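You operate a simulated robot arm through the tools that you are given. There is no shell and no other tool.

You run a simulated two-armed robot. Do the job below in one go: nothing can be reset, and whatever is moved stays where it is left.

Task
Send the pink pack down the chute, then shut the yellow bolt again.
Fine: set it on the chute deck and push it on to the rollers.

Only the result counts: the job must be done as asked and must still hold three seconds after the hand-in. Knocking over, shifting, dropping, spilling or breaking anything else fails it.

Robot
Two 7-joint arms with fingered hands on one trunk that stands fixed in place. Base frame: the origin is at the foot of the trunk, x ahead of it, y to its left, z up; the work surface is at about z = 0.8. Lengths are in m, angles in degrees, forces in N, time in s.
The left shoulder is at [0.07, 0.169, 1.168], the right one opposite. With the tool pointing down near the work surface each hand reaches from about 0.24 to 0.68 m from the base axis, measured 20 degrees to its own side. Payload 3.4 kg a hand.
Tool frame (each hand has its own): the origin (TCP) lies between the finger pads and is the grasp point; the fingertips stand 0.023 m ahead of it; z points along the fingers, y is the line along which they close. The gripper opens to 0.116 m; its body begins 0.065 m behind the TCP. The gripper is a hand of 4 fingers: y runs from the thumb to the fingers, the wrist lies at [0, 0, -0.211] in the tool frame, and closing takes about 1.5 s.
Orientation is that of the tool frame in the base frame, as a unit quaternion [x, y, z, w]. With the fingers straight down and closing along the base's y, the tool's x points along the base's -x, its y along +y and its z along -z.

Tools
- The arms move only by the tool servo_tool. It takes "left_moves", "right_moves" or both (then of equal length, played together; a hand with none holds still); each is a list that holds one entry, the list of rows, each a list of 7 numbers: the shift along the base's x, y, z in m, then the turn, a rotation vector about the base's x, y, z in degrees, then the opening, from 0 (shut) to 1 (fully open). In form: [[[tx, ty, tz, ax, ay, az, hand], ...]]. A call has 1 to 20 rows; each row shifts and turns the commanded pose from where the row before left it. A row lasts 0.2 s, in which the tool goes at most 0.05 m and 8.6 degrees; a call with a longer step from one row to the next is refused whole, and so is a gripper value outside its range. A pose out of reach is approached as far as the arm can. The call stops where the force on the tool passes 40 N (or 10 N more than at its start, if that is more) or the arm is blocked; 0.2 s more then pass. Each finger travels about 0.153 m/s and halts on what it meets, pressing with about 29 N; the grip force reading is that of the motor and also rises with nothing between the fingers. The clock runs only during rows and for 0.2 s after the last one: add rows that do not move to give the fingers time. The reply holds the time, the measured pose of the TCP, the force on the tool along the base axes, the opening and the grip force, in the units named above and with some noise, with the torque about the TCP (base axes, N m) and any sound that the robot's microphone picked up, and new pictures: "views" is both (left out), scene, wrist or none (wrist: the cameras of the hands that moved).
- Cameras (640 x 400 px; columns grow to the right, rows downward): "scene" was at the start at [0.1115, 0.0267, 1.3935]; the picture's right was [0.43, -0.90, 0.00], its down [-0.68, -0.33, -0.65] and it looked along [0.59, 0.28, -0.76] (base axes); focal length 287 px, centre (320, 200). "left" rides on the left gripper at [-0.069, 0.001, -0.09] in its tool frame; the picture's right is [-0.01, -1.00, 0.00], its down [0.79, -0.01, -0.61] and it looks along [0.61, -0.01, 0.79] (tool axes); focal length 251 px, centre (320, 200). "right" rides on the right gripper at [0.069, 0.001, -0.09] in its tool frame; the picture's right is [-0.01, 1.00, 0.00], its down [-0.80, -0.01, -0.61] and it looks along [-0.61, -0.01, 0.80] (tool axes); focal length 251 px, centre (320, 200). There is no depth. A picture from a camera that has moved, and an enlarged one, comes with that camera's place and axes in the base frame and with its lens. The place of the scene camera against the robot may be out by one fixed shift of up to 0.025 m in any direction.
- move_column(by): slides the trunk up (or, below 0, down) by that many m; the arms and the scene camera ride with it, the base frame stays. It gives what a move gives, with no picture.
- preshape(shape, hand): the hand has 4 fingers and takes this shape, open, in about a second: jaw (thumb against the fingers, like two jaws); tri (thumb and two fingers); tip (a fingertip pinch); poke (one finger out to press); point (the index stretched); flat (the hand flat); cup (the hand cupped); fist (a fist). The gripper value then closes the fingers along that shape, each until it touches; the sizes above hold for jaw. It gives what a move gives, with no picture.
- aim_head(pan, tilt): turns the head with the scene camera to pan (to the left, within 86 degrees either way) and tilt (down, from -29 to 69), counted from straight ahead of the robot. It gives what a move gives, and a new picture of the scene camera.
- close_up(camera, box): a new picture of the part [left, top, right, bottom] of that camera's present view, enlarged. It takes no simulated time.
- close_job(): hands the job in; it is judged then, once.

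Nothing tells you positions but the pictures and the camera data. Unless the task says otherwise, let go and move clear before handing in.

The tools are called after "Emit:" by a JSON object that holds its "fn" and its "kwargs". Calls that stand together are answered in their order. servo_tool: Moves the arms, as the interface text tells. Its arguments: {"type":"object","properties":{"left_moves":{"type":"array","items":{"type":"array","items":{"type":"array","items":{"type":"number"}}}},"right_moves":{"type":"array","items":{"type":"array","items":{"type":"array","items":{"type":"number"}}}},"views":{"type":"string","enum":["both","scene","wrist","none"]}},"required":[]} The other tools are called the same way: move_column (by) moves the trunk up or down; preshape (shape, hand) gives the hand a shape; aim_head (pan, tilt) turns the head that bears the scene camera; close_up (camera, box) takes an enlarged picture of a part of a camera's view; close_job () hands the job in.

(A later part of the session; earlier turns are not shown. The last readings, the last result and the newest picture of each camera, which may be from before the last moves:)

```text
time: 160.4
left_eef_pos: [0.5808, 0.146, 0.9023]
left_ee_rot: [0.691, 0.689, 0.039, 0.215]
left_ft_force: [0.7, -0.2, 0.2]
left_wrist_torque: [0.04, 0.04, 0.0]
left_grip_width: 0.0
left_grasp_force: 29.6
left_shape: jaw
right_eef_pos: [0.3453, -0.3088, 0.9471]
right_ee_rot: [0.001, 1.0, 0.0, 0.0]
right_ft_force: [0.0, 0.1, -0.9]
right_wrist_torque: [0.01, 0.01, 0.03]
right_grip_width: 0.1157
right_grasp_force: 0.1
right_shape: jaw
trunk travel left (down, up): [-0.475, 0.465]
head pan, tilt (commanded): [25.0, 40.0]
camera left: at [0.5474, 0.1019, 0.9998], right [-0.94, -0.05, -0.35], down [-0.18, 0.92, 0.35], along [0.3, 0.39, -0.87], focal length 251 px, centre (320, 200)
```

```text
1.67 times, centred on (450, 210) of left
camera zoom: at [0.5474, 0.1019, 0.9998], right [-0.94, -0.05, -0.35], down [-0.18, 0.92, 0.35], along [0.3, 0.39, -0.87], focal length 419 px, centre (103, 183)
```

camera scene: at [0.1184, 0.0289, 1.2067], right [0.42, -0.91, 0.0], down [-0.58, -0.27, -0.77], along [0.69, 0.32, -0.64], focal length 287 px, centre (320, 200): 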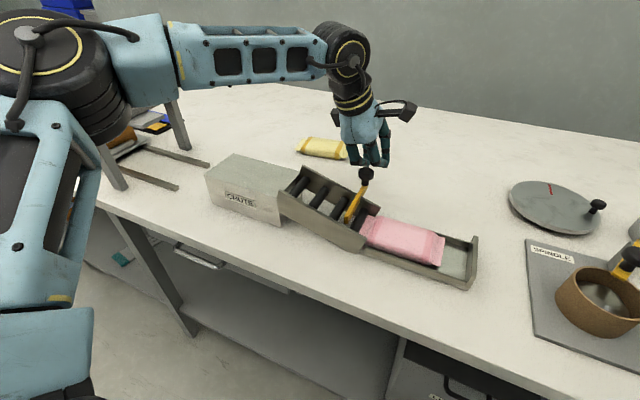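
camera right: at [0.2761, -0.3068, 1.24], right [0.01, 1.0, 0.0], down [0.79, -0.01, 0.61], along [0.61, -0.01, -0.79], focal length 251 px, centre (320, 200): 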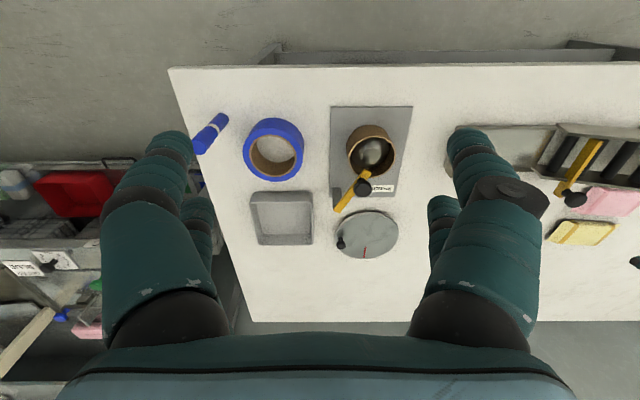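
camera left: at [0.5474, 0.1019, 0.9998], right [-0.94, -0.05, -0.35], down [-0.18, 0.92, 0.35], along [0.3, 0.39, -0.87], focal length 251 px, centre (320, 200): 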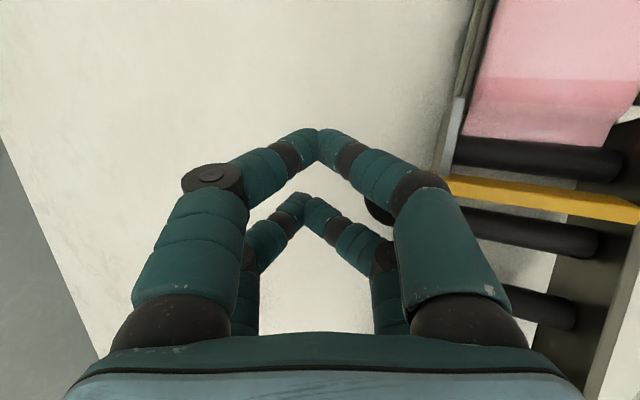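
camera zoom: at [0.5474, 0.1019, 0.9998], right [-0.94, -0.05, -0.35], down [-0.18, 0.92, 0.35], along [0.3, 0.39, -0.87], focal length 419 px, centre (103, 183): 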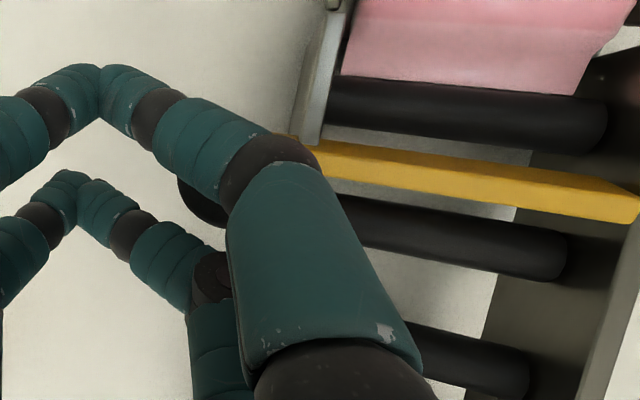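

The bar tip now reads about x 0.445 to 0.45. I back away and measure the knob and bar cleanly.

Emit:
{"fn": "servo_tool", "kwargs": {"left_moves": [[[0.012, 0, 0.002, 0, 0, 0, 0.0], [0, 0, 0.03, 0, 0, 0, 0.0], [-0.01, 0, 0.04, 0, 0, 0, 0.0], [-0.02, 0.005, 0.02, 1.4, 2.05, 0, 0.3], [-0.02, 0.005, 0, 1.4, 2.05, 0, 0.6], [-0.01, 0, 0, 0, 0, 0, 1.0], [0, 0, 0, 0, 0, 0, 1.0]]], "views": "both"}}

Emit:
{"fn": "close_up", "kwargs": {"camera": "left", "box": [240, 0, 520, 190]}}

Emit:
{"fn": "close_up", "kwargs": {"camera": "scene", "box": [270, 130, 490, 290]}}

```text
time: 162.0
left_eef_pos: [0.5346, 0.1568, 0.9948]
left_ee_rot: [0.697, 0.695, 0.032, 0.174]
left_ft_force: [-0.6, 0.1, -0.2]
left_wrist_torque: [-0.01, 0.0, -0.03]
left_grip_width: 0.1159
left_grasp_force: 0.0
left_shape: jaw
right_eef_pos: [0.3454, -0.3096, 0.9476]
right_ee_rot: [0.001, 1.0, 0.0, 0.0]
right_ft_force: [-0.5, -0.5, 0.2]
right_wrist_torque: [0.03, 0.0, -0.01]
right_grip_width: 0.1159
right_grasp_force: 0.1
right_shape: jaw
trunk travel left (down, up): [-0.475, 0.465]
head pan, tilt (commanded): [25.0, 40.0]
camera scene: at [0.1186, 0.0289, 1.2066], right [0.42, -0.91, 0.0], down [-0.58, -0.27, -0.77], along [0.69, 0.32, -0.64], focal length 287 px, centre (320, 200)
camera left: at [0.5063, 0.1069, 1.0922], right [-0.96, -0.04, -0.28], down [-0.16, 0.9, 0.41], along [0.24, 0.44, -0.87], focal length 251 px, centre (320, 200)
```

scene: 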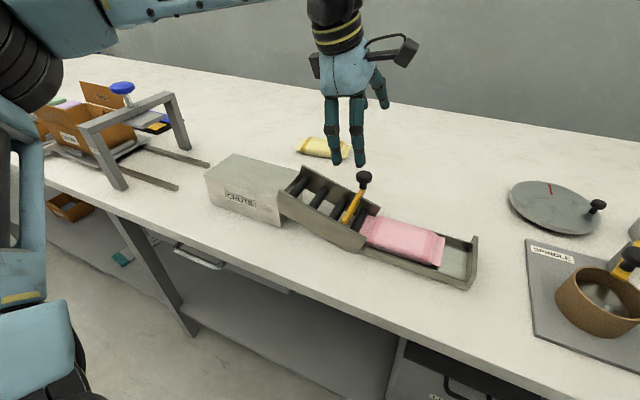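
left: 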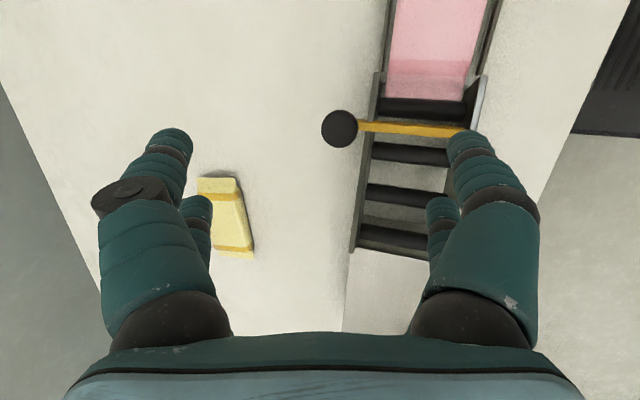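

```text
2.11 times, centred on (380, 95) of left
camera zoom: at [0.5063, 0.1069, 1.0922], right [-0.96, -0.04, -0.28], down [-0.16, 0.9, 0.41], along [0.24, 0.44, -0.87], focal length 529 px, centre (194, 421)
```

zoom: 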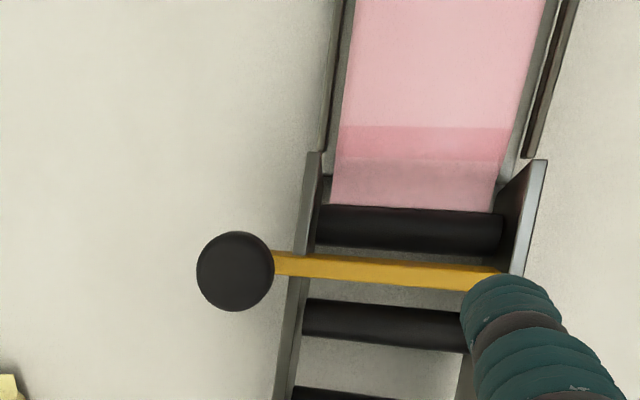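

```text
2.50 times, centred on (380, 210) of scene
camera zoom: at [0.1186, 0.0289, 1.2066], right [0.42, -0.91, 0.0], down [-0.58, -0.27, -0.77], along [0.69, 0.32, -0.64], focal length 717 px, centre (170, 175)
```

zoom: 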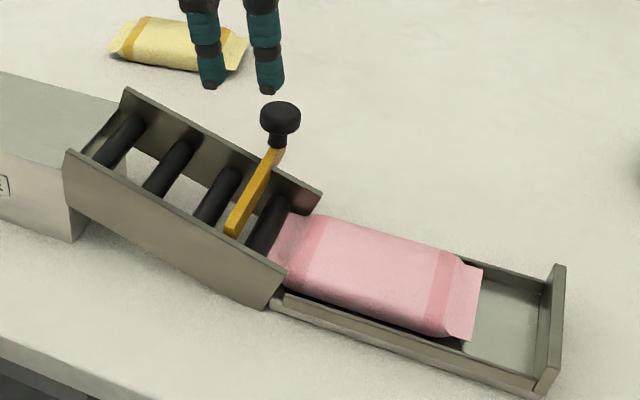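

The bolt is fully shut again: the knob is back at x 0.549 and the bar reaches the near wall. Next is the yellow pack, which was pushed about 2 cm in +x and turned about 10°. I straighten the hand, turn to yaw 0 and test the reach with a larger forward tilt so I can hook its far edge.

Emit:
{"fn": "servo_tool", "kwargs": {"left_moves": [[[0, 0.01, 0.01, 2.3, 3.3, 0, 0.5], [0, 0.02, 0, 2.3, 3.3, 0, 0.2], [0, 0.02, 0, 2.3, 3.3, 0, 0.0], [0, 0.02, 0, 2.3, 3.3, 0, 0.0], [0, 0.02, 0, 2.3, 3.3, 0, 0.0], [0, 0.02, 0, 0, 0, 8.2, 0.0], [0.005, 0.02, 0, 0, 0, 8.2, 0.0], [0.005, 0, 0, 0, 0, 8.2, 0.0], [0.005, 0, 0, 0, 0, 8.2, 0.0], [0.005, 0, 0, 0, 0, 8.2, 0.0], [0.005, 0, 0, 0, 0, 8.2, 0.0], [0.005, 0, 0, 0, 0, 8.2, 0.0], [0, 0, 0, 0, 0, 8.2, 0.0], [0, 0, 0, 0, 0, 8.2, 0.0], [0, 0, 0, 0, 0, 8.2, 0.0], [0, 0, 0, 0, 0, 7.8, 0.0], [0, 0, 0, 0, 0, 0, 0.0]]], "views": "none"}}

Emit:
{"fn": "servo_tool", "kwargs": {"left_moves": [[[0.01, 0, 0, 0, -4.2, 0, 0.0], [0.012, 0, 0, 0, -4.2, 0, 0.0], [0.014, 0, 0, 0, -4.2, 0, 0.0], [0.014, 0, 0, 0, -4.2, 0, 0.0], [0.014, 0, 0, 0, -4.2, 0, 0.0], [0.014, 0, 0, 0, -4.2, 0, 0.0], [0.014, 0, 0, 0, -4.2, 0, 0.0], [0.014, 0, 0, 0, -4.2, 0, 0.0], [0.014, 0, 0, 0, -4.2, 0, 0.0], [0.014, 0, 0, 0, -4.2, 0, 0.0], [0.014, 0, 0, 0, -4.0, 0, 0.0], [0, 0, 0, 0, 0, 0, 0.0]]], "views": "both"}}

```text
time: 165.6
left_eef_pos: [0.5539, 0.2904, 0.998]
left_ee_rot: [0.003, 1.0, 0.002, 0.002]
left_ft_force: [-0.1, 0.2, -0.2]
left_wrist_torque: [-0.01, -0.01, 0.0]
left_grip_width: 0.0001
left_grasp_force: 29.2
left_shape: jaw
left hand out of reach, approached as far as the arm can: row 11, 12
right_eef_pos: [0.3448, -0.3084, 0.9493]
right_ee_rot: [0.001, 1.0, -0.001, 0.0]
right_ft_force: [-1.0, -0.3, -0.2]
right_wrist_torque: [0.0, -0.01, -0.01]
right_grip_width: 0.1158
right_grasp_force: 0.0
right_shape: jaw
trunk travel left (down, up): [-0.475, 0.465]
head pan, tilt (commanded): [25.0, 40.0]
```

```text
time: 168.2
left_eef_pos: [0.7029, 0.2895, 0.999]
left_ee_rot: [0.002, 0.92, 0.002, 0.392]
left_ft_force: [0.0, 0.5, -0.1]
left_wrist_torque: [0.02, -0.01, 0.05]
left_grip_width: 0.0001
left_grasp_force: 29.1
left_shape: jaw
right_eef_pos: [0.3451, -0.3083, 0.9484]
right_ee_rot: [0.001, 1.0, 0.0, 0.0]
right_ft_force: [-0.3, 0.4, 0.2]
right_wrist_torque: [0.02, 0.0, 0.0]
right_grip_width: 0.1159
right_grasp_force: 0.0
right_shape: jaw
trunk travel left (down, up): [-0.475, 0.465]
head pan, tilt (commanded): [25.0, 40.0]
camera scene: at [0.1183, 0.0289, 1.2067], right [0.42, -0.91, 0.0], down [-0.58, -0.27, -0.77], along [0.69, 0.32, -0.64], focal length 287 px, centre (320, 200)
camera left: at [0.6855, 0.2898, 1.1106], right [0.01, -1.0, 0.0], down [-0.99, 0.0, -0.15], along [0.15, 0.0, -0.99], focal length 251 px, centre (320, 200)
```

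scene: 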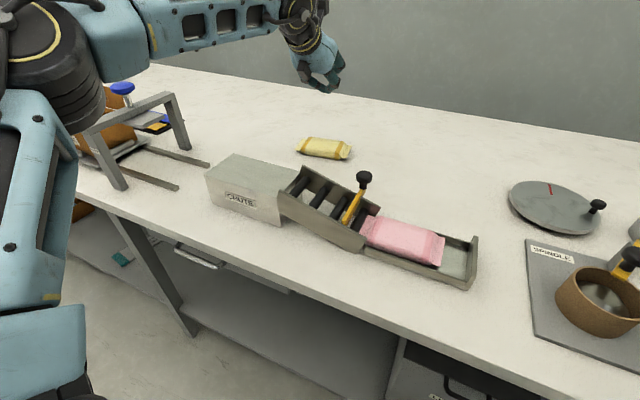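
left: 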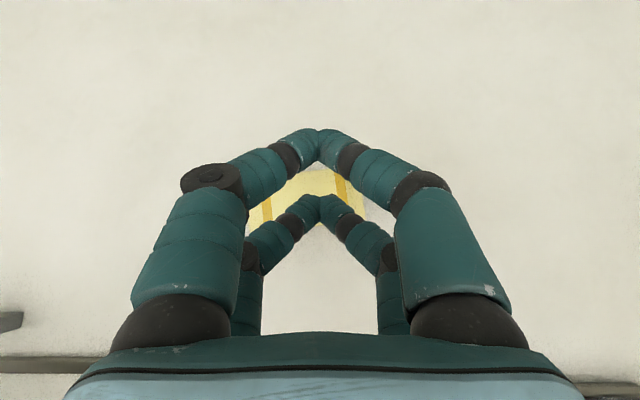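

Now tilted 46° at x 0.703. I test how far out it can go at a safe height.

Emit:
{"fn": "servo_tool", "kwargs": {"left_moves": [[[0.025, 0, -0.02, 0, 0, 0, 0.0], [0.025, 0, -0.02, 0, 0, 0, 0.0], [0.025, 0, -0.02, 0, 0, 0, 0.0], [0.02, 0, 0, 0, 0, 0, 0.0], [0, 0, 0, 0, 0, 0, 0.0]]], "views": "both"}}

```text
time: 169.4
left_eef_pos: [0.7459, 0.2986, 0.9346]
left_ee_rot: [0.001, 0.92, 0.003, 0.391]
left_ft_force: [-0.5, -0.2, 0.0]
left_wrist_torque: [-0.02, 0.0, -0.02]
left_grip_width: 0.0
left_grasp_force: 28.8
left_shape: jaw
left hand out of reach, approached as far as the arm can: row 2, 3, 4
right_eef_pos: [0.3446, -0.3085, 0.9481]
right_ee_rot: [0.0, 1.0, 0.001, 0.0]
right_ft_force: [0.5, -0.2, 1.2]
right_wrist_torque: [0.0, -0.02, -0.01]
right_grip_width: 0.1156
right_grasp_force: 0.0
right_shape: jaw
trunk travel left (down, up): [-0.475, 0.465]
head pan, tilt (commanded): [25.0, 40.0]
camera scene: at [0.1183, 0.0289, 1.2067], right [0.42, -0.91, 0.0], down [-0.58, -0.27, -0.77], along [0.69, 0.32, -0.64], focal length 287 px, centre (320, 200)
camera left: at [0.7281, 0.2993, 1.0467], right [0.01, -1.0, 0.0], down [-0.99, -0.01, -0.15], along [0.15, 0.0, -0.99], focal length 251 px, centre (320, 200)
```

scene: 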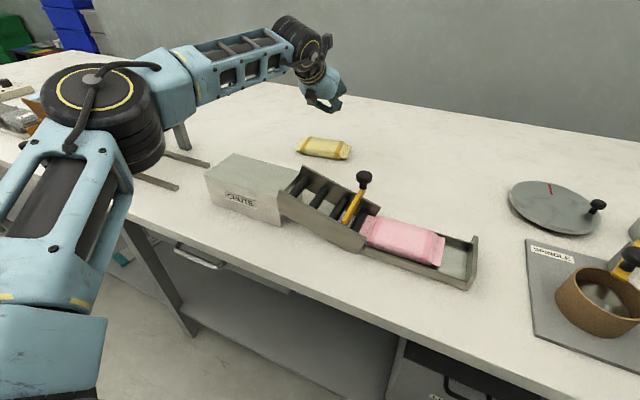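
left: 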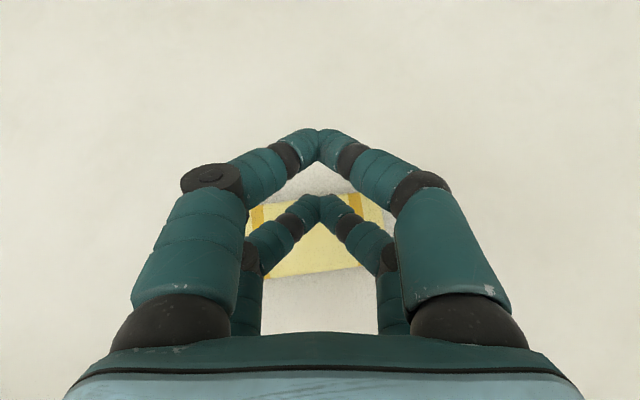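

The wrist radius limit (about 0.55) holds with tilt too, so a tilt of about 59° and a slightly lower trunk are needed to get a fingertip just beyond the yellow pack's far edge. I raise the hand first, lower the trunk by 0.08, then tilt further.

Emit:
{"fn": "servo_tool", "kwargs": {"left_moves": [[[-0.01, 0, 0.045, 0, 0, 0, 0.0], [-0.01, 0, 0.045, 0, 0, 0, 0.0], [0, 0, 0, 0, 0, 0, 0.0]]], "views": "none"}}

Emit:
{"fn": "move_column", "kwargs": {"by": -0.08}}

Emit:
{"fn": "servo_tool", "kwargs": {"left_moves": [[[0.01, 0, 0, 0, -4.3, 0, 0.0], [0.012, 0, 0, 0, -4.3, 0, 0.0], [0.012, -0.002, 0, 0, -4.2, 0, 0.0], [0.012, -0.002, -0.01, 0, 0, 0, 0.0], [0.01, -0.001, -0.01, 0, 0, 0, 0.0], [0, 0, 0, 0, 0, 0, 0.0]]], "views": "both"}}

```text
time: 170.2
left_eef_pos: [0.7263, 0.3001, 1.0242]
left_ee_rot: [0.002, 0.92, 0.003, 0.392]
left_ft_force: [0.0, -0.3, 0.2]
left_wrist_torque: [0.0, 0.0, 0.03]
left_grip_width: 0.0
left_grasp_force: 29.1
left_shape: jaw
right_eef_pos: [0.3442, -0.3086, 0.948]
right_ee_rot: [0.001, 1.0, 0.0, 0.0]
right_ft_force: [0.0, 0.2, -0.3]
right_wrist_torque: [0.02, 0.02, 0.0]
right_grip_width: 0.1159
right_grasp_force: 0.1
right_shape: jaw
trunk travel left (down, up): [-0.475, 0.465]
head pan, tilt (commanded): [25.0, 40.0]
```

```text
time: 171.3
left_eef_pos: [0.7271, 0.2994, 0.9441]
left_ee_rot: [0.002, 0.92, 0.003, 0.393]
left_ft_force: [0.0, -0.8, 0.3]
left_wrist_torque: [0.0, 0.04, 0.01]
left_grip_width: 0.0
left_grasp_force: 28.6
left_shape: jaw
right_eef_pos: [0.3444, -0.3089, 0.8698]
right_ee_rot: [0.001, 1.0, -0.001, 0.0]
right_ft_force: [0.4, -0.2, 0.3]
right_wrist_torque: [0.01, 0.02, -0.05]
right_grip_width: 0.1162
right_grasp_force: 0.0
right_shape: jaw
trunk travel left (down, up): [-0.395, 0.545]
head pan, tilt (commanded): [25.0, 40.0]
```

```text
time: 172.8
left_eef_pos: [0.7692, 0.2961, 0.9216]
left_ee_rot: [0.002, 0.87, 0.004, 0.493]
left_ft_force: [0.3, -0.1, -1.1]
left_wrist_torque: [0.01, 0.01, -0.03]
left_grip_width: 0.0001
left_grasp_force: 29.3
left_shape: jaw
left hand out of reach, approached as far as the arm can: row 5
right_eef_pos: [0.3446, -0.3085, 0.8694]
right_ee_rot: [0.0, 1.0, 0.0, 0.0]
right_ft_force: [-0.1, 0.1, -0.8]
right_wrist_torque: [0.0, 0.02, 0.0]
right_grip_width: 0.1162
right_grasp_force: 0.2
right_shape: jaw
trunk travel left (down, up): [-0.395, 0.545]
head pan, tilt (commanded): [25.0, 40.0]
camera scene: at [0.1185, 0.029, 1.1266], right [0.42, -0.91, 0.0], down [-0.58, -0.27, -0.77], along [0.69, 0.32, -0.64], focal length 287 px, centre (320, 200)
camera left: at [0.728, 0.2959, 1.0259], right [0.0, -1.0, 0.0], down [-0.93, 0.0, -0.37], along [0.37, 0.0, -0.93], focal length 251 px, centre (320, 200)
```

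scene: 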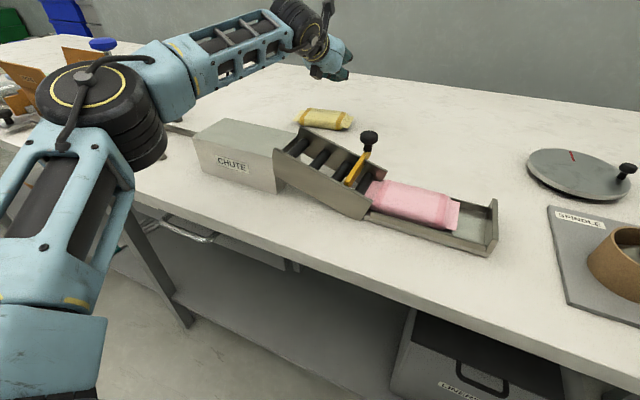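
left: 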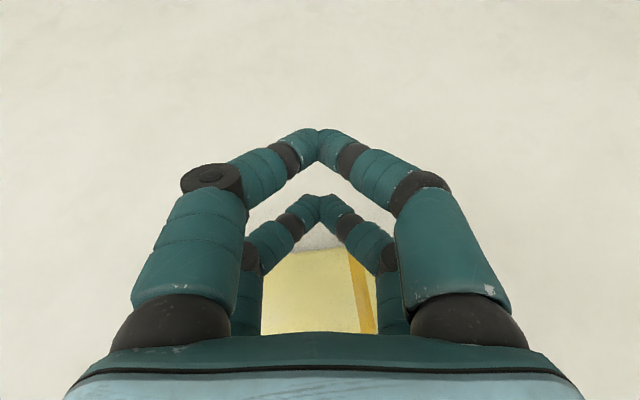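

The tilt is 59°, and the far edge of the yellow pack reads about x 0.766 here. I go lower (still above the pack) while moving out, to see whether the tip gets beyond it.

Emit:
{"fn": "servo_tool", "kwargs": {"left_moves": [[[0.004, -0.001, -0.015, 0, 0, 0, 0.0], [0.006, -0.001, -0.015, 0, 0, 0, 0.0], [0.006, -0.001, -0.015, 0, 0, 0, 0.0], [0.006, 0, -0.005, 0, 0, 0, 0.0], [0, 0, 0, 0, 0, 0, 0.0]]], "views": "both"}}

Emit:
{"fn": "close_up", "kwargs": {"camera": "scene", "box": [270, 20, 390, 150]}}

```text
time: 173.9
left_eef_pos: [0.7741, 0.2982, 0.8697]
left_ee_rot: [0.002, 0.87, 0.003, 0.494]
left_ft_force: [0.6, 0.4, 0.1]
left_wrist_torque: [0.04, -0.02, 0.06]
left_grip_width: 0.0
left_grasp_force: 29.1
left_shape: jaw
left hand out of reach, approached as far as the arm can: row 2, 3, 4
right_eef_pos: [0.3449, -0.308, 0.8677]
right_ee_rot: [0.001, 1.0, 0.001, -0.001]
right_ft_force: [0.3, -0.3, -0.6]
right_wrist_torque: [0.0, -0.02, 0.02]
right_grip_width: 0.1157
right_grasp_force: 0.0
right_shape: jaw
trunk travel left (down, up): [-0.395, 0.545]
head pan, tilt (commanded): [25.0, 40.0]
camera scene: at [0.1184, 0.0289, 1.1266], right [0.42, -0.91, 0.0], down [-0.58, -0.27, -0.77], along [0.69, 0.32, -0.64], focal length 287 px, centre (320, 200)
camera left: at [0.7336, 0.2985, 0.9751], right [0.0, -1.0, 0.0], down [-0.93, 0.0, -0.37], along [0.37, 0.0, -0.93], focal length 251 px, centre (320, 200)
```

scene: 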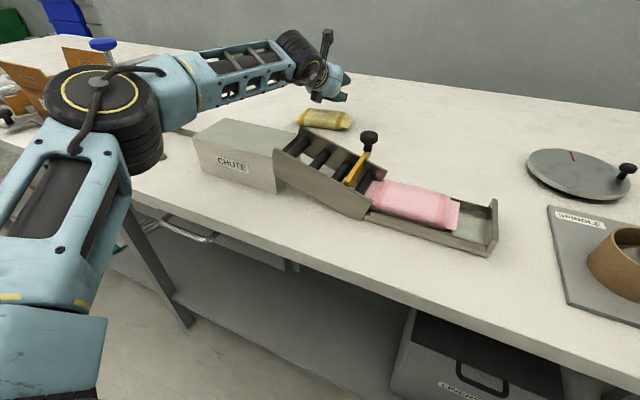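
left: 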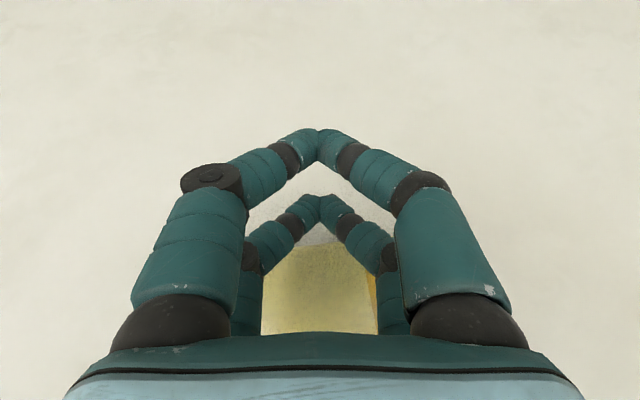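

```text
3.08 times, centred on (330, 85) of scene
camera zoom: at [0.1184, 0.0289, 1.1266], right [0.42, -0.91, 0.0], down [-0.58, -0.27, -0.77], along [0.69, 0.32, -0.64], focal length 883 px, centre (289, 554)
```

zoom: 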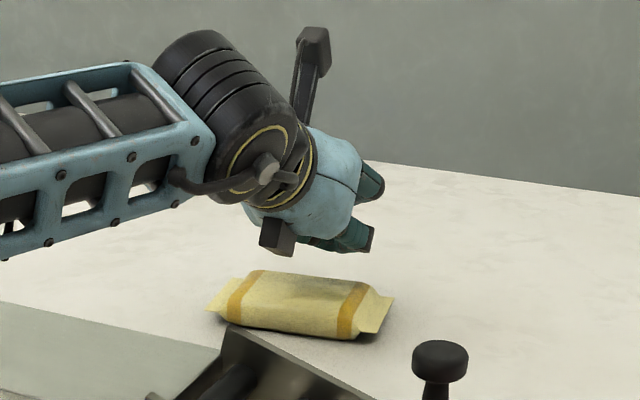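

I am about 1 cm short. A tilt of 65° and hooking at y about 0.282 (where the arm reaches a bit farther, and which also turns the pack the right way) should do it.

Emit:
{"fn": "servo_tool", "kwargs": {"left_moves": [[[0.003, -0.005, 0, 0, -2, 0, 0.0], [0.004, -0.006, 0, 0, -2, 0, 0.0], [0.004, -0.005, 0, 0, -2, 0, 0.0], [0.004, 0, 0, 0, 0, 0, 0.0], [0, 0, 0, 0, 0, 0, 0.0]]], "views": "wrist"}}

Emit:
{"fn": "close_up", "kwargs": {"camera": "scene", "box": [280, 50, 380, 150]}}

```text
time: 175.2
left_eef_pos: [0.7817, 0.2844, 0.8701]
left_ee_rot: [0.002, 0.843, 0.003, 0.538]
left_ft_force: [0.6, 0.1, -0.5]
left_wrist_torque: [0.01, 0.01, -0.01]
left_grip_width: 0.0
left_grasp_force: 29.4
left_shape: jaw
left hand out of reach, approached as far as the arm can: row 3, 4
right_eef_pos: [0.3452, -0.3083, 0.8679]
right_ee_rot: [0.001, 1.0, 0.0, 0.0]
right_ft_force: [0.0, 0.8, 0.3]
right_wrist_torque: [0.02, 0.02, 0.05]
right_grip_width: 0.1159
right_grasp_force: 0.1
right_shape: jaw
trunk travel left (down, up): [-0.395, 0.545]
head pan, tilt (commanded): [25.0, 40.0]
camera left: at [0.7292, 0.2838, 0.9704], right [0.0, -1.0, 0.0], down [-0.89, 0.0, -0.46], along [0.46, 0.0, -0.89], focal length 251 px, centre (320, 200)
```

left: 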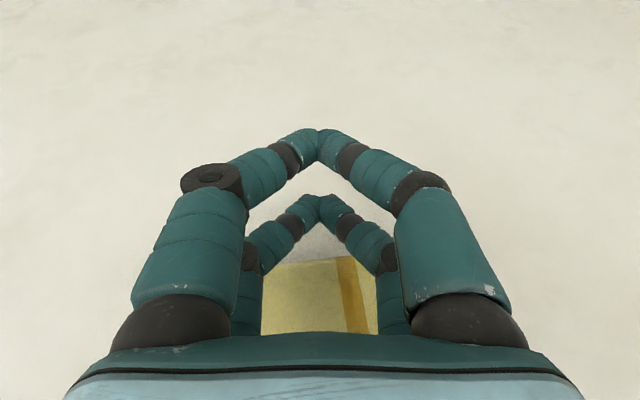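

```text
4.00 times, centred on (330, 100) of scene
camera zoom: at [0.1184, 0.0289, 1.1266], right [0.42, -0.91, 0.0], down [-0.58, -0.27, -0.77], along [0.69, 0.32, -0.64], focal length 1147 px, centre (280, 600)
```

zoom: 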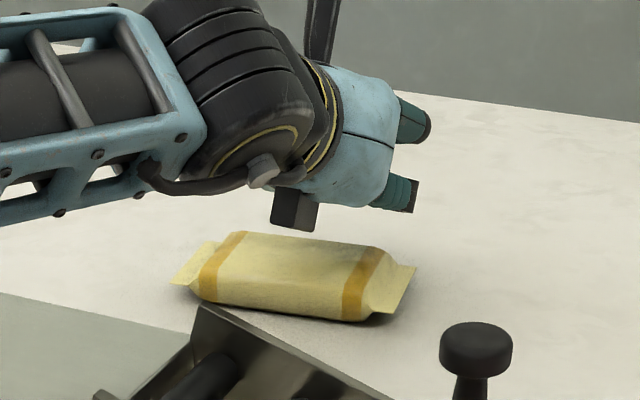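

The tip is now just beyond the far edge (by about 2 cm at tip centre). I lower in small steps, watching for contact.

Emit:
{"fn": "servo_tool", "kwargs": {"left_moves": [[[0.002, 0, -0.008, 0, 0, 0, 0.0], [0.002, 0, -0.007, 0, 0, 0, 0.0], [0.002, 0, -0.005, 0, 0, 0, 0.0], [0, 0, 0, 0, 0, 0, 0.0]]], "views": "both"}}

Emit:
{"fn": "close_up", "kwargs": {"camera": "scene", "box": [280, 50, 380, 150]}}

```text
time: 176.2
left_eef_pos: [0.7815, 0.2849, 0.8515]
left_ee_rot: [0.001, 0.843, 0.004, 0.538]
left_ft_force: [0.1, 0.2, -0.5]
left_wrist_torque: [0.02, 0.01, 0.0]
left_grip_width: 0.0001
left_grasp_force: 29.1
left_shape: jaw
left hand out of reach, approached as far as the arm can: row 2
right_eef_pos: [0.3454, -0.3088, 0.8676]
right_ee_rot: [0.001, 1.0, 0.001, 0.0]
right_ft_force: [0.7, 0.3, 0.2]
right_wrist_torque: [-0.01, 0.0, 0.02]
right_grip_width: 0.116
right_grasp_force: 0.0
right_shape: jaw
trunk travel left (down, up): [-0.395, 0.545]
head pan, tilt (commanded): [25.0, 40.0]
camera scene: at [0.1184, 0.0289, 1.1267], right [0.42, -0.91, 0.0], down [-0.58, -0.27, -0.77], along [0.69, 0.32, -0.64], focal length 287 px, centre (320, 200)
camera left: at [0.7283, 0.2853, 0.9516], right [0.0, -1.0, 0.0], down [-0.89, 0.0, -0.46], along [0.46, 0.0, -0.89], focal length 251 px, centre (320, 200)
```

scene: 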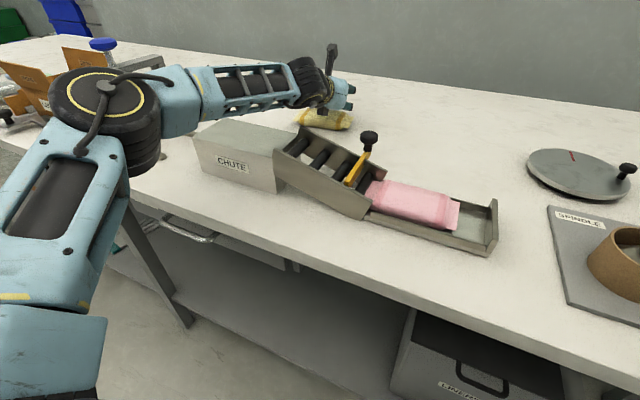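
left: 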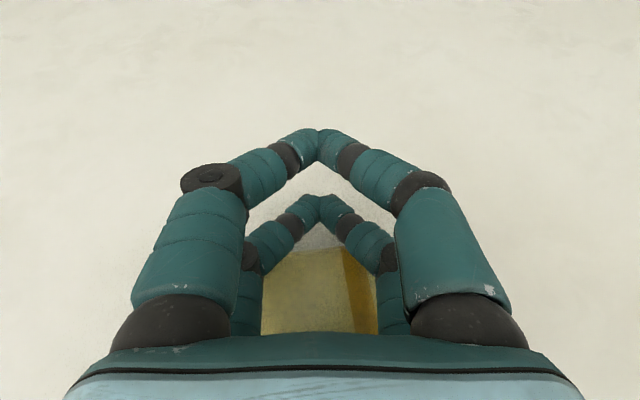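

```text
4.00 times, centred on (330, 100) of scene
camera zoom: at [0.1184, 0.0289, 1.1267], right [0.42, -0.91, 0.0], down [-0.58, -0.27, -0.77], along [0.69, 0.32, -0.64], focal length 1147 px, centre (280, 600)
```

zoom: 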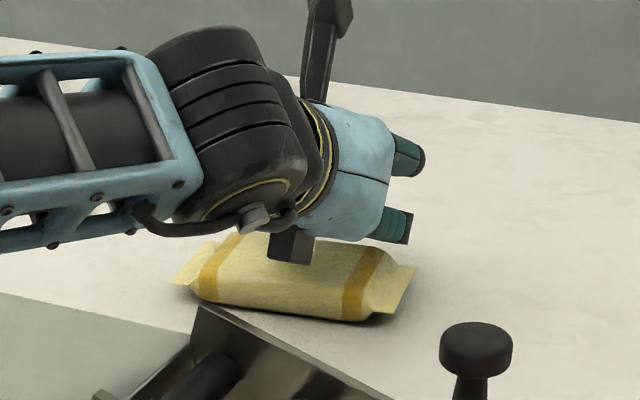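

Emit:
{"fn": "servo_tool", "kwargs": {"left_moves": [[[0.001, 0, -0.003, 0, 0, 0, 0.0], [0, 0, 0, 0, 0, 0, 0.0]]], "views": "none"}}

Emit:
{"fn": "servo_tool", "kwargs": {"left_moves": [[[0.001, 0, -0.003, 0, 0, 0, 0.0], [0, 0, 0, 0, 0, 0, 0.0]]], "views": "none"}}

```text
time: 176.8
left_eef_pos: [0.781, 0.2862, 0.848]
left_ee_rot: [0.002, 0.843, 0.003, 0.538]
left_ft_force: [0.1, 0.5, 0.4]
left_wrist_torque: [0.01, -0.01, -0.03]
left_grip_width: 0.0
left_grasp_force: 28.9
left_shape: jaw
left hand out of reach, approached as far as the arm can: row 1
right_eef_pos: [0.3451, -0.3082, 0.8681]
right_ee_rot: [0.001, 1.0, -0.001, 0.0]
right_ft_force: [0.6, 0.4, 0.1]
right_wrist_torque: [-0.03, -0.01, 0.02]
right_grip_width: 0.1159
right_grasp_force: 0.0
right_shape: jaw
trunk travel left (down, up): [-0.395, 0.545]
head pan, tilt (commanded): [25.0, 40.0]
```

```text
time: 177.3
left_eef_pos: [0.78, 0.2865, 0.8458]
left_ee_rot: [0.002, 0.843, 0.002, 0.538]
left_ft_force: [0.6, -0.1, 1.0]
left_wrist_torque: [-0.07, 0.03, 0.03]
left_grip_width: 0.0001
left_grasp_force: 29.0
left_shape: jaw
right_eef_pos: [0.345, -0.3096, 0.8681]
right_ee_rot: [0.001, 1.0, 0.0, 0.0]
right_ft_force: [-0.4, -0.1, 0.1]
right_wrist_torque: [-0.02, -0.03, 0.02]
right_grip_width: 0.1159
right_grasp_force: 0.1
right_shape: jaw
trunk travel left (down, up): [-0.395, 0.545]
head pan, tilt (commanded): [25.0, 40.0]
```

Deep enough now (tip at about z 0.81). I start pulling toward -x gently.

Emit:
{"fn": "servo_tool", "kwargs": {"left_moves": [[[0, 0, -0.002, 0, 0, 0, 0.0], [-0.005, 0, 0, 0, 0, 0, 0.0], [-0.006, 0, 0, 0, 0, 0, 0.0], [-0.006, 0, 0, 0, 0, 0, 0.0], [0, 0, 0, 0, 0, 0, 0.0]]], "views": "both"}}

Emit:
{"fn": "close_up", "kwargs": {"camera": "scene", "box": [280, 50, 380, 150]}}

```text
time: 178.6
left_eef_pos: [0.7632, 0.2855, 0.8442]
left_ee_rot: [0.002, 0.843, 0.003, 0.539]
left_ft_force: [2.7, 0.3, 6.4]
left_wrist_torque: [-0.12, 0.06, 0.01]
left_grip_width: 0.0
left_grasp_force: 29.2
left_shape: jaw
right_eef_pos: [0.3439, -0.309, 0.8685]
right_ee_rot: [0.001, 1.0, 0.0, 0.0]
right_ft_force: [0.4, -0.2, 1.3]
right_wrist_torque: [0.01, -0.01, -0.02]
right_grip_width: 0.1159
right_grasp_force: 0.0
right_shape: jaw
trunk travel left (down, up): [-0.395, 0.545]
head pan, tilt (commanded): [25.0, 40.0]
camera scene: at [0.1177, 0.0285, 1.1268], right [0.42, -0.91, 0.0], down [-0.58, -0.27, -0.77], along [0.69, 0.32, -0.64], focal length 287 px, centre (320, 200)
camera left: at [0.711, 0.2854, 0.9449], right [0.0, -1.0, 0.0], down [-0.89, 0.0, -0.47], along [0.47, 0.0, -0.89], focal length 251 px, centre (320, 200)
```

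scene: 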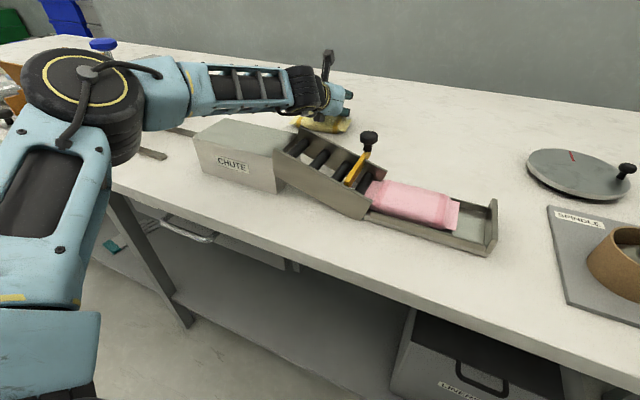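
left: 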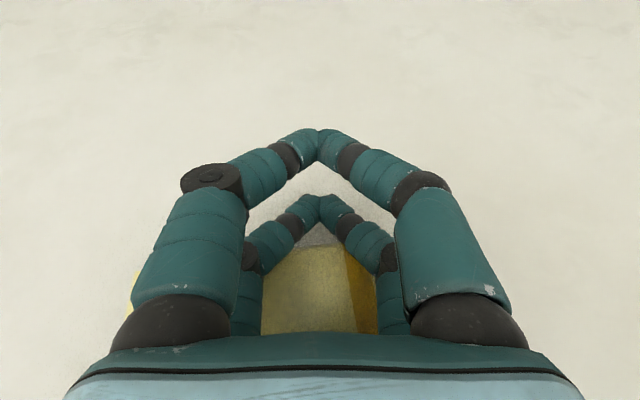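

```text
4.00 times, centred on (330, 100) of scene
camera zoom: at [0.1177, 0.0285, 1.1268], right [0.42, -0.91, 0.0], down [-0.58, -0.27, -0.77], along [0.69, 0.32, -0.64], focal length 1147 px, centre (280, 600)
```

zoom: 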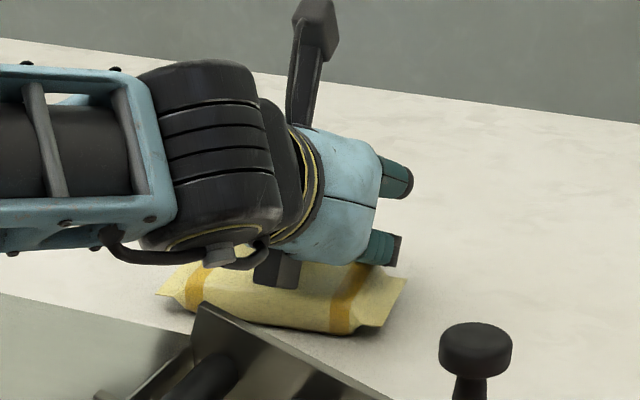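

The yellow pack is following. I pull a little more, then lift off and measure.

Emit:
{"fn": "servo_tool", "kwargs": {"left_moves": [[[-0.005, 0, 0, 0, 0, 0, 0.0], [-0.003, 0, 0, 0, 0, 0, 0.0], [0, 0, 0, 0, 0, 0, 0.0], [0.006, 0, 0.002, 0, 0, 0, 0.0], [0, 0, 0.02, 0, 0, 0, 0.0], [-0.01, 0, 0.04, 0, 0, 0, 0.0], [-0.02, 0, 0.04, 0, 4.2, 0, 0.0], [-0.02, 0, 0.03, 0, 4.2, 0, 0.0], [-0.02, 0, 0, 0, 4.2, 0, 0.3], [-0.02, 0, 0, 0, 4.2, 0, 0.6], [-0.02, 0, 0, 0, 4.2, 0, 1.0], [0, 0, 0, 0, 4.2, 0, 1.0], [0, 0, 0, 0, 0, 0, 1.0]]], "views": "both"}}

```text
time: 181.3
left_eef_pos: [0.6505, 0.2853, 0.9762]
left_ee_rot: [0.003, 0.94, 0.002, 0.341]
left_ft_force: [-0.6, -0.4, -0.4]
left_wrist_torque: [-0.01, 0.02, 0.01]
left_grip_width: 0.1159
left_grasp_force: 0.0
left_shape: jaw
right_eef_pos: [0.3433, -0.3095, 0.8682]
right_ee_rot: [0.001, 1.0, 0.0, 0.0]
right_ft_force: [0.9, 0.2, 0.8]
right_wrist_torque: [-0.02, -0.02, 0.01]
right_grip_width: 0.1159
right_grasp_force: 0.0
right_shape: jaw
trunk travel left (down, up): [-0.395, 0.545]
head pan, tilt (commanded): [25.0, 40.0]
camera scene: at [0.1179, 0.0289, 1.1267], right [0.42, -0.91, 0.0], down [-0.58, -0.27, -0.77], along [0.69, 0.32, -0.64], focal length 287 px, centre (320, 200)
camera left: at [0.6462, 0.2859, 1.089], right [0.0, -1.0, 0.0], down [-1.0, 0.0, -0.04], along [0.04, 0.0, -1.0], focal length 251 px, centre (320, 200)
```

scene: 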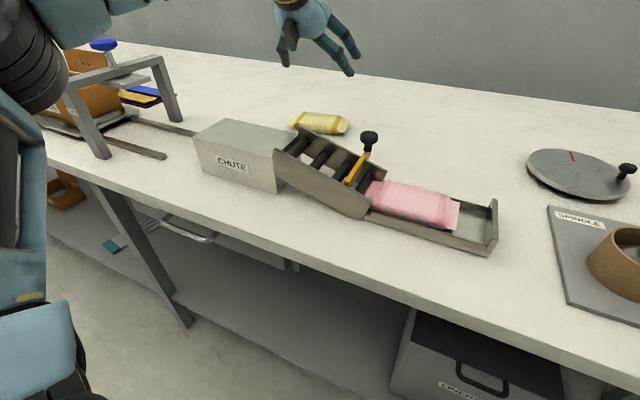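
left: 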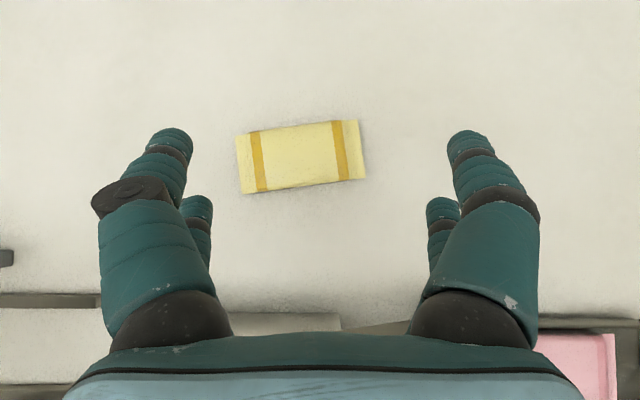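

Emit:
{"fn": "close_up", "kwargs": {"camera": "left", "box": [210, 90, 390, 220]}}

```text
3.08 times, centred on (300, 155) of left
camera zoom: at [0.6462, 0.2859, 1.089], right [0.0, -1.0, 0.0], down [-1.0, 0.0, -0.04], along [0.04, 0.0, -1.0], focal length 774 px, centre (382, 338)
```

zoom: 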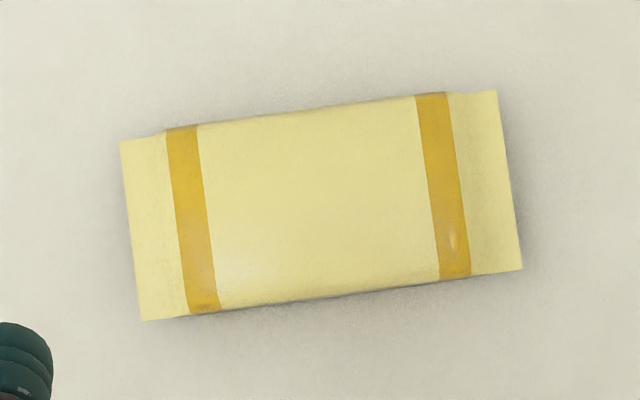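

The yellow pack's centre is now (0.706, 0.308), essentially back at its original (0.707, 0.311); only its yaw is off (+7.5° instead of about -4.5°). I will correct the yaw with a gentle +x nudge on its near edge at the +y end.

Emit:
{"fn": "servo_tool", "kwargs": {"left_moves": [[[0, 0.015, 0, 0, 3.3, 0, 0.6], [0, 0.02, -0.01, 0, 3.2, 0, 0.3], [0.003, 0.02, -0.03, 0, 0, 0, 0.0], [0.003, 0.0167, -0.035, 0, 0, 0, 0.0], [0.0025, 0, -0.03, 0, 0, 0, 0.0], [0, 0, -0.02, 0, 0, 0, 0.0], [0, 0, 0, 0, 0, 0, 0.0]]], "views": "both"}}

```text
time: 182.9
left_eef_pos: [0.6606, 0.3582, 0.8505]
left_ee_rot: [0.003, 0.958, 0.002, 0.286]
left_ft_force: [-0.5, 0.5, 0.2]
left_wrist_torque: [0.02, -0.03, 0.01]
left_grip_width: 0.0
left_grasp_force: 28.6
left_shape: jaw
right_eef_pos: [0.3445, -0.3091, 0.868]
right_ee_rot: [0.001, 1.0, 0.0, 0.0]
right_ft_force: [0.4, 0.1, -0.1]
right_wrist_torque: [0.0, 0.01, 0.02]
right_grip_width: 0.1158
right_grasp_force: 0.0
right_shape: jaw
trunk travel left (down, up): [-0.395, 0.545]
head pan, tilt (commanded): [25.0, 40.0]
camera scene: at [0.1183, 0.0289, 1.1267], right [0.42, -0.91, 0.0], down [-0.58, -0.27, -0.77], along [0.69, 0.32, -0.64], focal length 287 px, centre (320, 200)
camera left: at [0.6678, 0.3578, 0.9634], right [0.0, -1.0, 0.0], down [-1.0, 0.0, 0.07], along [-0.07, 0.0, -1.0], focal length 251 px, centre (320, 200)
```

scene: 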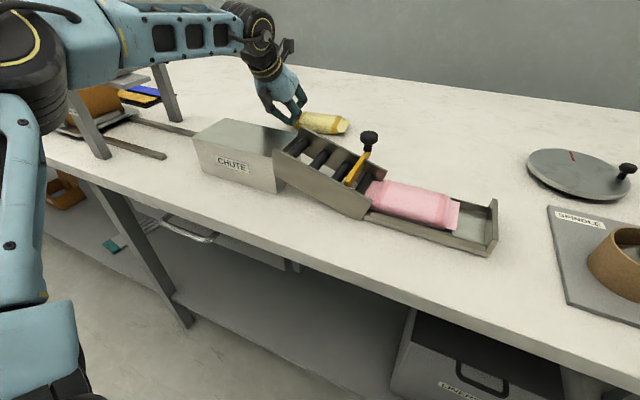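
left: 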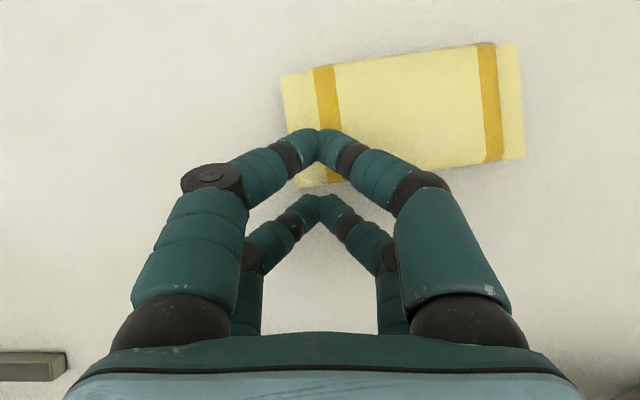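

Emit:
{"fn": "servo_tool", "kwargs": {"left_moves": [[[-0.001, 0, -0.007, 0, 0, 0, 0.0], [0, 0, -0.005, 0, 0, 0, 0.0], [0.005, 0, 0, 0, 0, 0, 0.0], [0.006, 0, 0, 0, 0, 0, 0.0], [0.005, 0, 0, 0, 0, 0, 0.0], [0, 0, 0, 0, 0, 0, 0.0]]], "views": "wrist"}}

```text
time: 184.3
left_eef_pos: [0.6754, 0.358, 0.8402]
left_ee_rot: [0.002, 0.958, 0.002, 0.286]
left_ft_force: [0.0, -0.3, -0.5]
left_wrist_torque: [-0.01, 0.01, -0.01]
left_grip_width: 0.0
left_grasp_force: 29.2
left_shape: jaw
right_eef_pos: [0.3445, -0.3081, 0.8693]
right_ee_rot: [0.001, 1.0, 0.0, 0.001]
right_ft_force: [0.0, 0.3, 0.6]
right_wrist_torque: [0.03, 0.0, 0.03]
right_grip_width: 0.1159
right_grasp_force: 0.0
right_shape: jaw
trunk travel left (down, up): [-0.395, 0.545]
head pan, tilt (commanded): [25.0, 40.0]
camera left: at [0.6831, 0.3577, 0.9518], right [0.0, -1.0, 0.0], down [-1.0, 0.0, 0.07], along [-0.07, 0.0, -1.0], focal length 251 px, centre (320, 200)
```

left: 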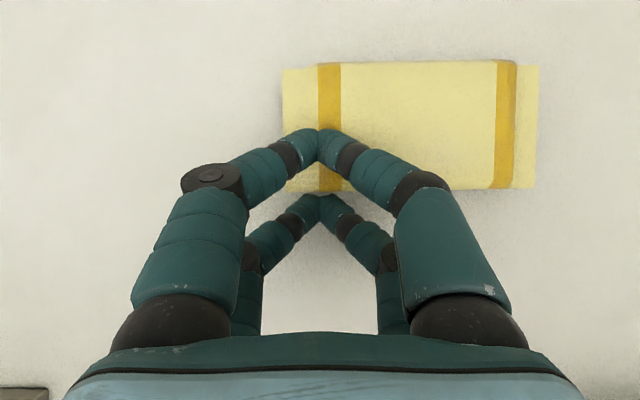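

The yellow pack is now at about (0.713, 0.306) with yaw about +1°, within a centimetre and a few degrees of where it was. I back off, rise, and take a final look at everything.

Emit:
{"fn": "servo_tool", "kwargs": {"left_moves": [[[-0.01, 0, 0, 0, 0, 0, 0.0], [-0.005, 0, 0.03, 0, 0, 0, 0.0], [0, 0, 0.04, 0, 4.2, 0, 0.0], [-0.01, 0, 0.04, 0, 4.2, 0, 0.3], [-0.01, -0.02, 0.02, 0, 0, 0, 0.6], [0, -0.03, 0.02, 0, 0, 0, 1.0], [0, 0, 0, 0, 0, 0, 1.0]]], "views": "both"}}

Emit:
{"fn": "close_up", "kwargs": {"camera": "left", "box": [180, 40, 460, 240]}}

```text
time: 185.9
left_eef_pos: [0.6358, 0.3376, 0.9663]
left_ee_rot: [0.002, 0.976, 0.003, 0.216]
left_ft_force: [0.1, -0.3, 0.5]
left_wrist_torque: [-0.03, -0.02, 0.02]
left_grip_width: 0.1161
left_grasp_force: 0.1
left_shape: jaw
left hand out of reach, approached as far as the arm can: row 4, 6
right_eef_pos: [0.3448, -0.3094, 0.8683]
right_ee_rot: [0.001, 1.0, 0.0, 0.0]
right_ft_force: [0.3, -0.1, -0.2]
right_wrist_torque: [-0.01, 0.01, 0.0]
right_grip_width: 0.1159
right_grasp_force: 0.1
right_shape: jaw
trunk travel left (down, up): [-0.395, 0.545]
head pan, tilt (commanded): [25.0, 40.0]
camera scene: at [0.1179, 0.0286, 1.1267], right [0.42, -0.91, 0.0], down [-0.58, -0.27, -0.77], along [0.69, 0.32, -0.64], focal length 287 px, centre (320, 200)
camera left: at [0.66, 0.3382, 1.0769], right [0.01, -1.0, 0.0], down [-0.98, -0.01, 0.21], along [-0.21, 0.0, -0.98], focal length 251 px, centre (320, 200)
```

scene: 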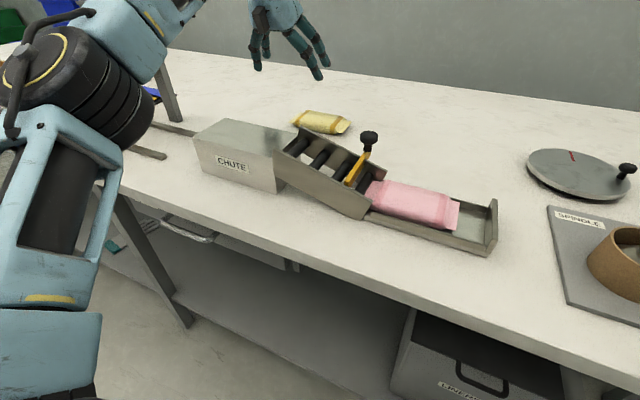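
left: 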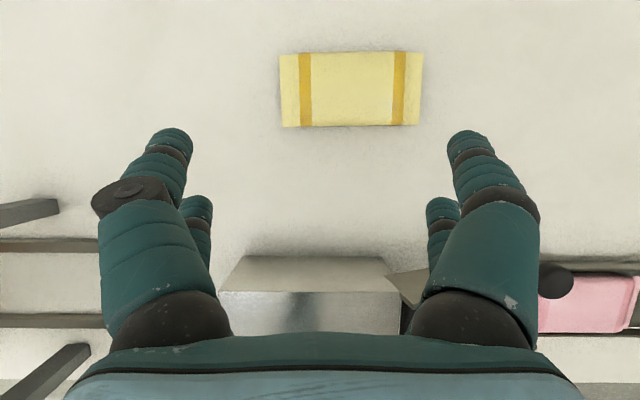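

```text
2.00 times, centred on (320, 140) of left
camera zoom: at [0.66, 0.3382, 1.0769], right [0.01, -1.0, 0.0], down [-0.98, -0.01, 0.21], along [-0.21, 0.0, -0.98], focal length 503 px, centre (320, 320)
```

zoom: 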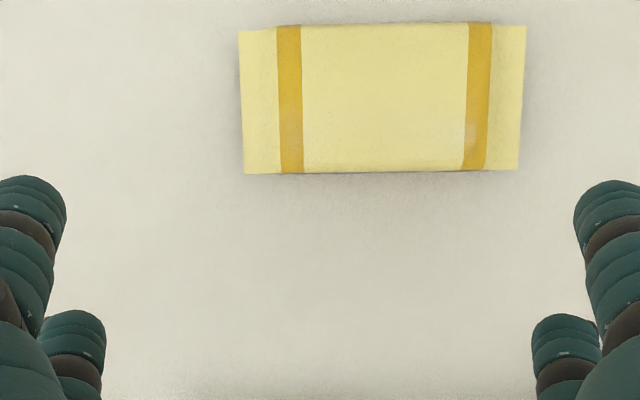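

The yellow pack is at (0.714, 0.309), yaw about 1.4°, within 1 cm of its original place. I check the chute and the rest of the bench closely.

Emit:
{"fn": "close_up", "kwargs": {"camera": "scene", "box": [180, 90, 520, 270]}}

Emit:
{"fn": "close_up", "kwargs": {"camera": "scene", "box": [330, 140, 510, 260]}}

```text
1.88 times, centred on (350, 180) of scene
camera zoom: at [0.1179, 0.0286, 1.1267], right [0.42, -0.91, 0.0], down [-0.58, -0.27, -0.77], along [0.69, 0.32, -0.64], focal length 540 px, centre (264, 238)
```

zoom: 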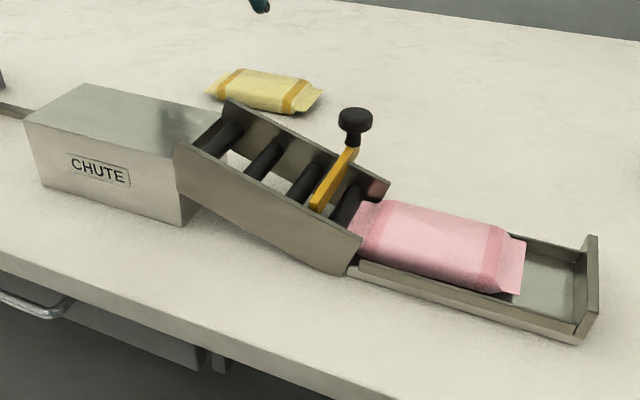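

```text
3.33 times, centred on (420, 200) of scene
camera zoom: at [0.1179, 0.0286, 1.1267], right [0.42, -0.91, 0.0], down [-0.58, -0.27, -0.77], along [0.69, 0.32, -0.64], focal length 956 px, centre (-13, 200)
```

zoom: 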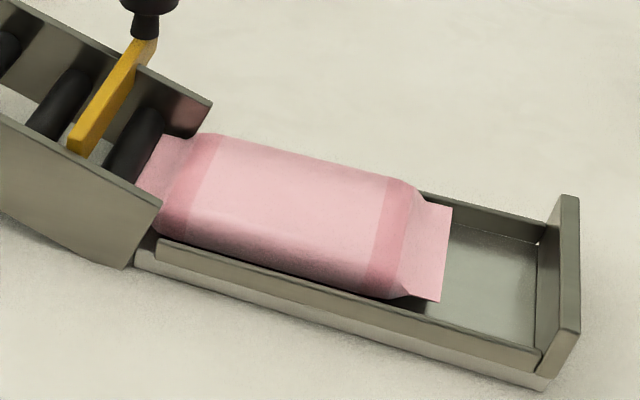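

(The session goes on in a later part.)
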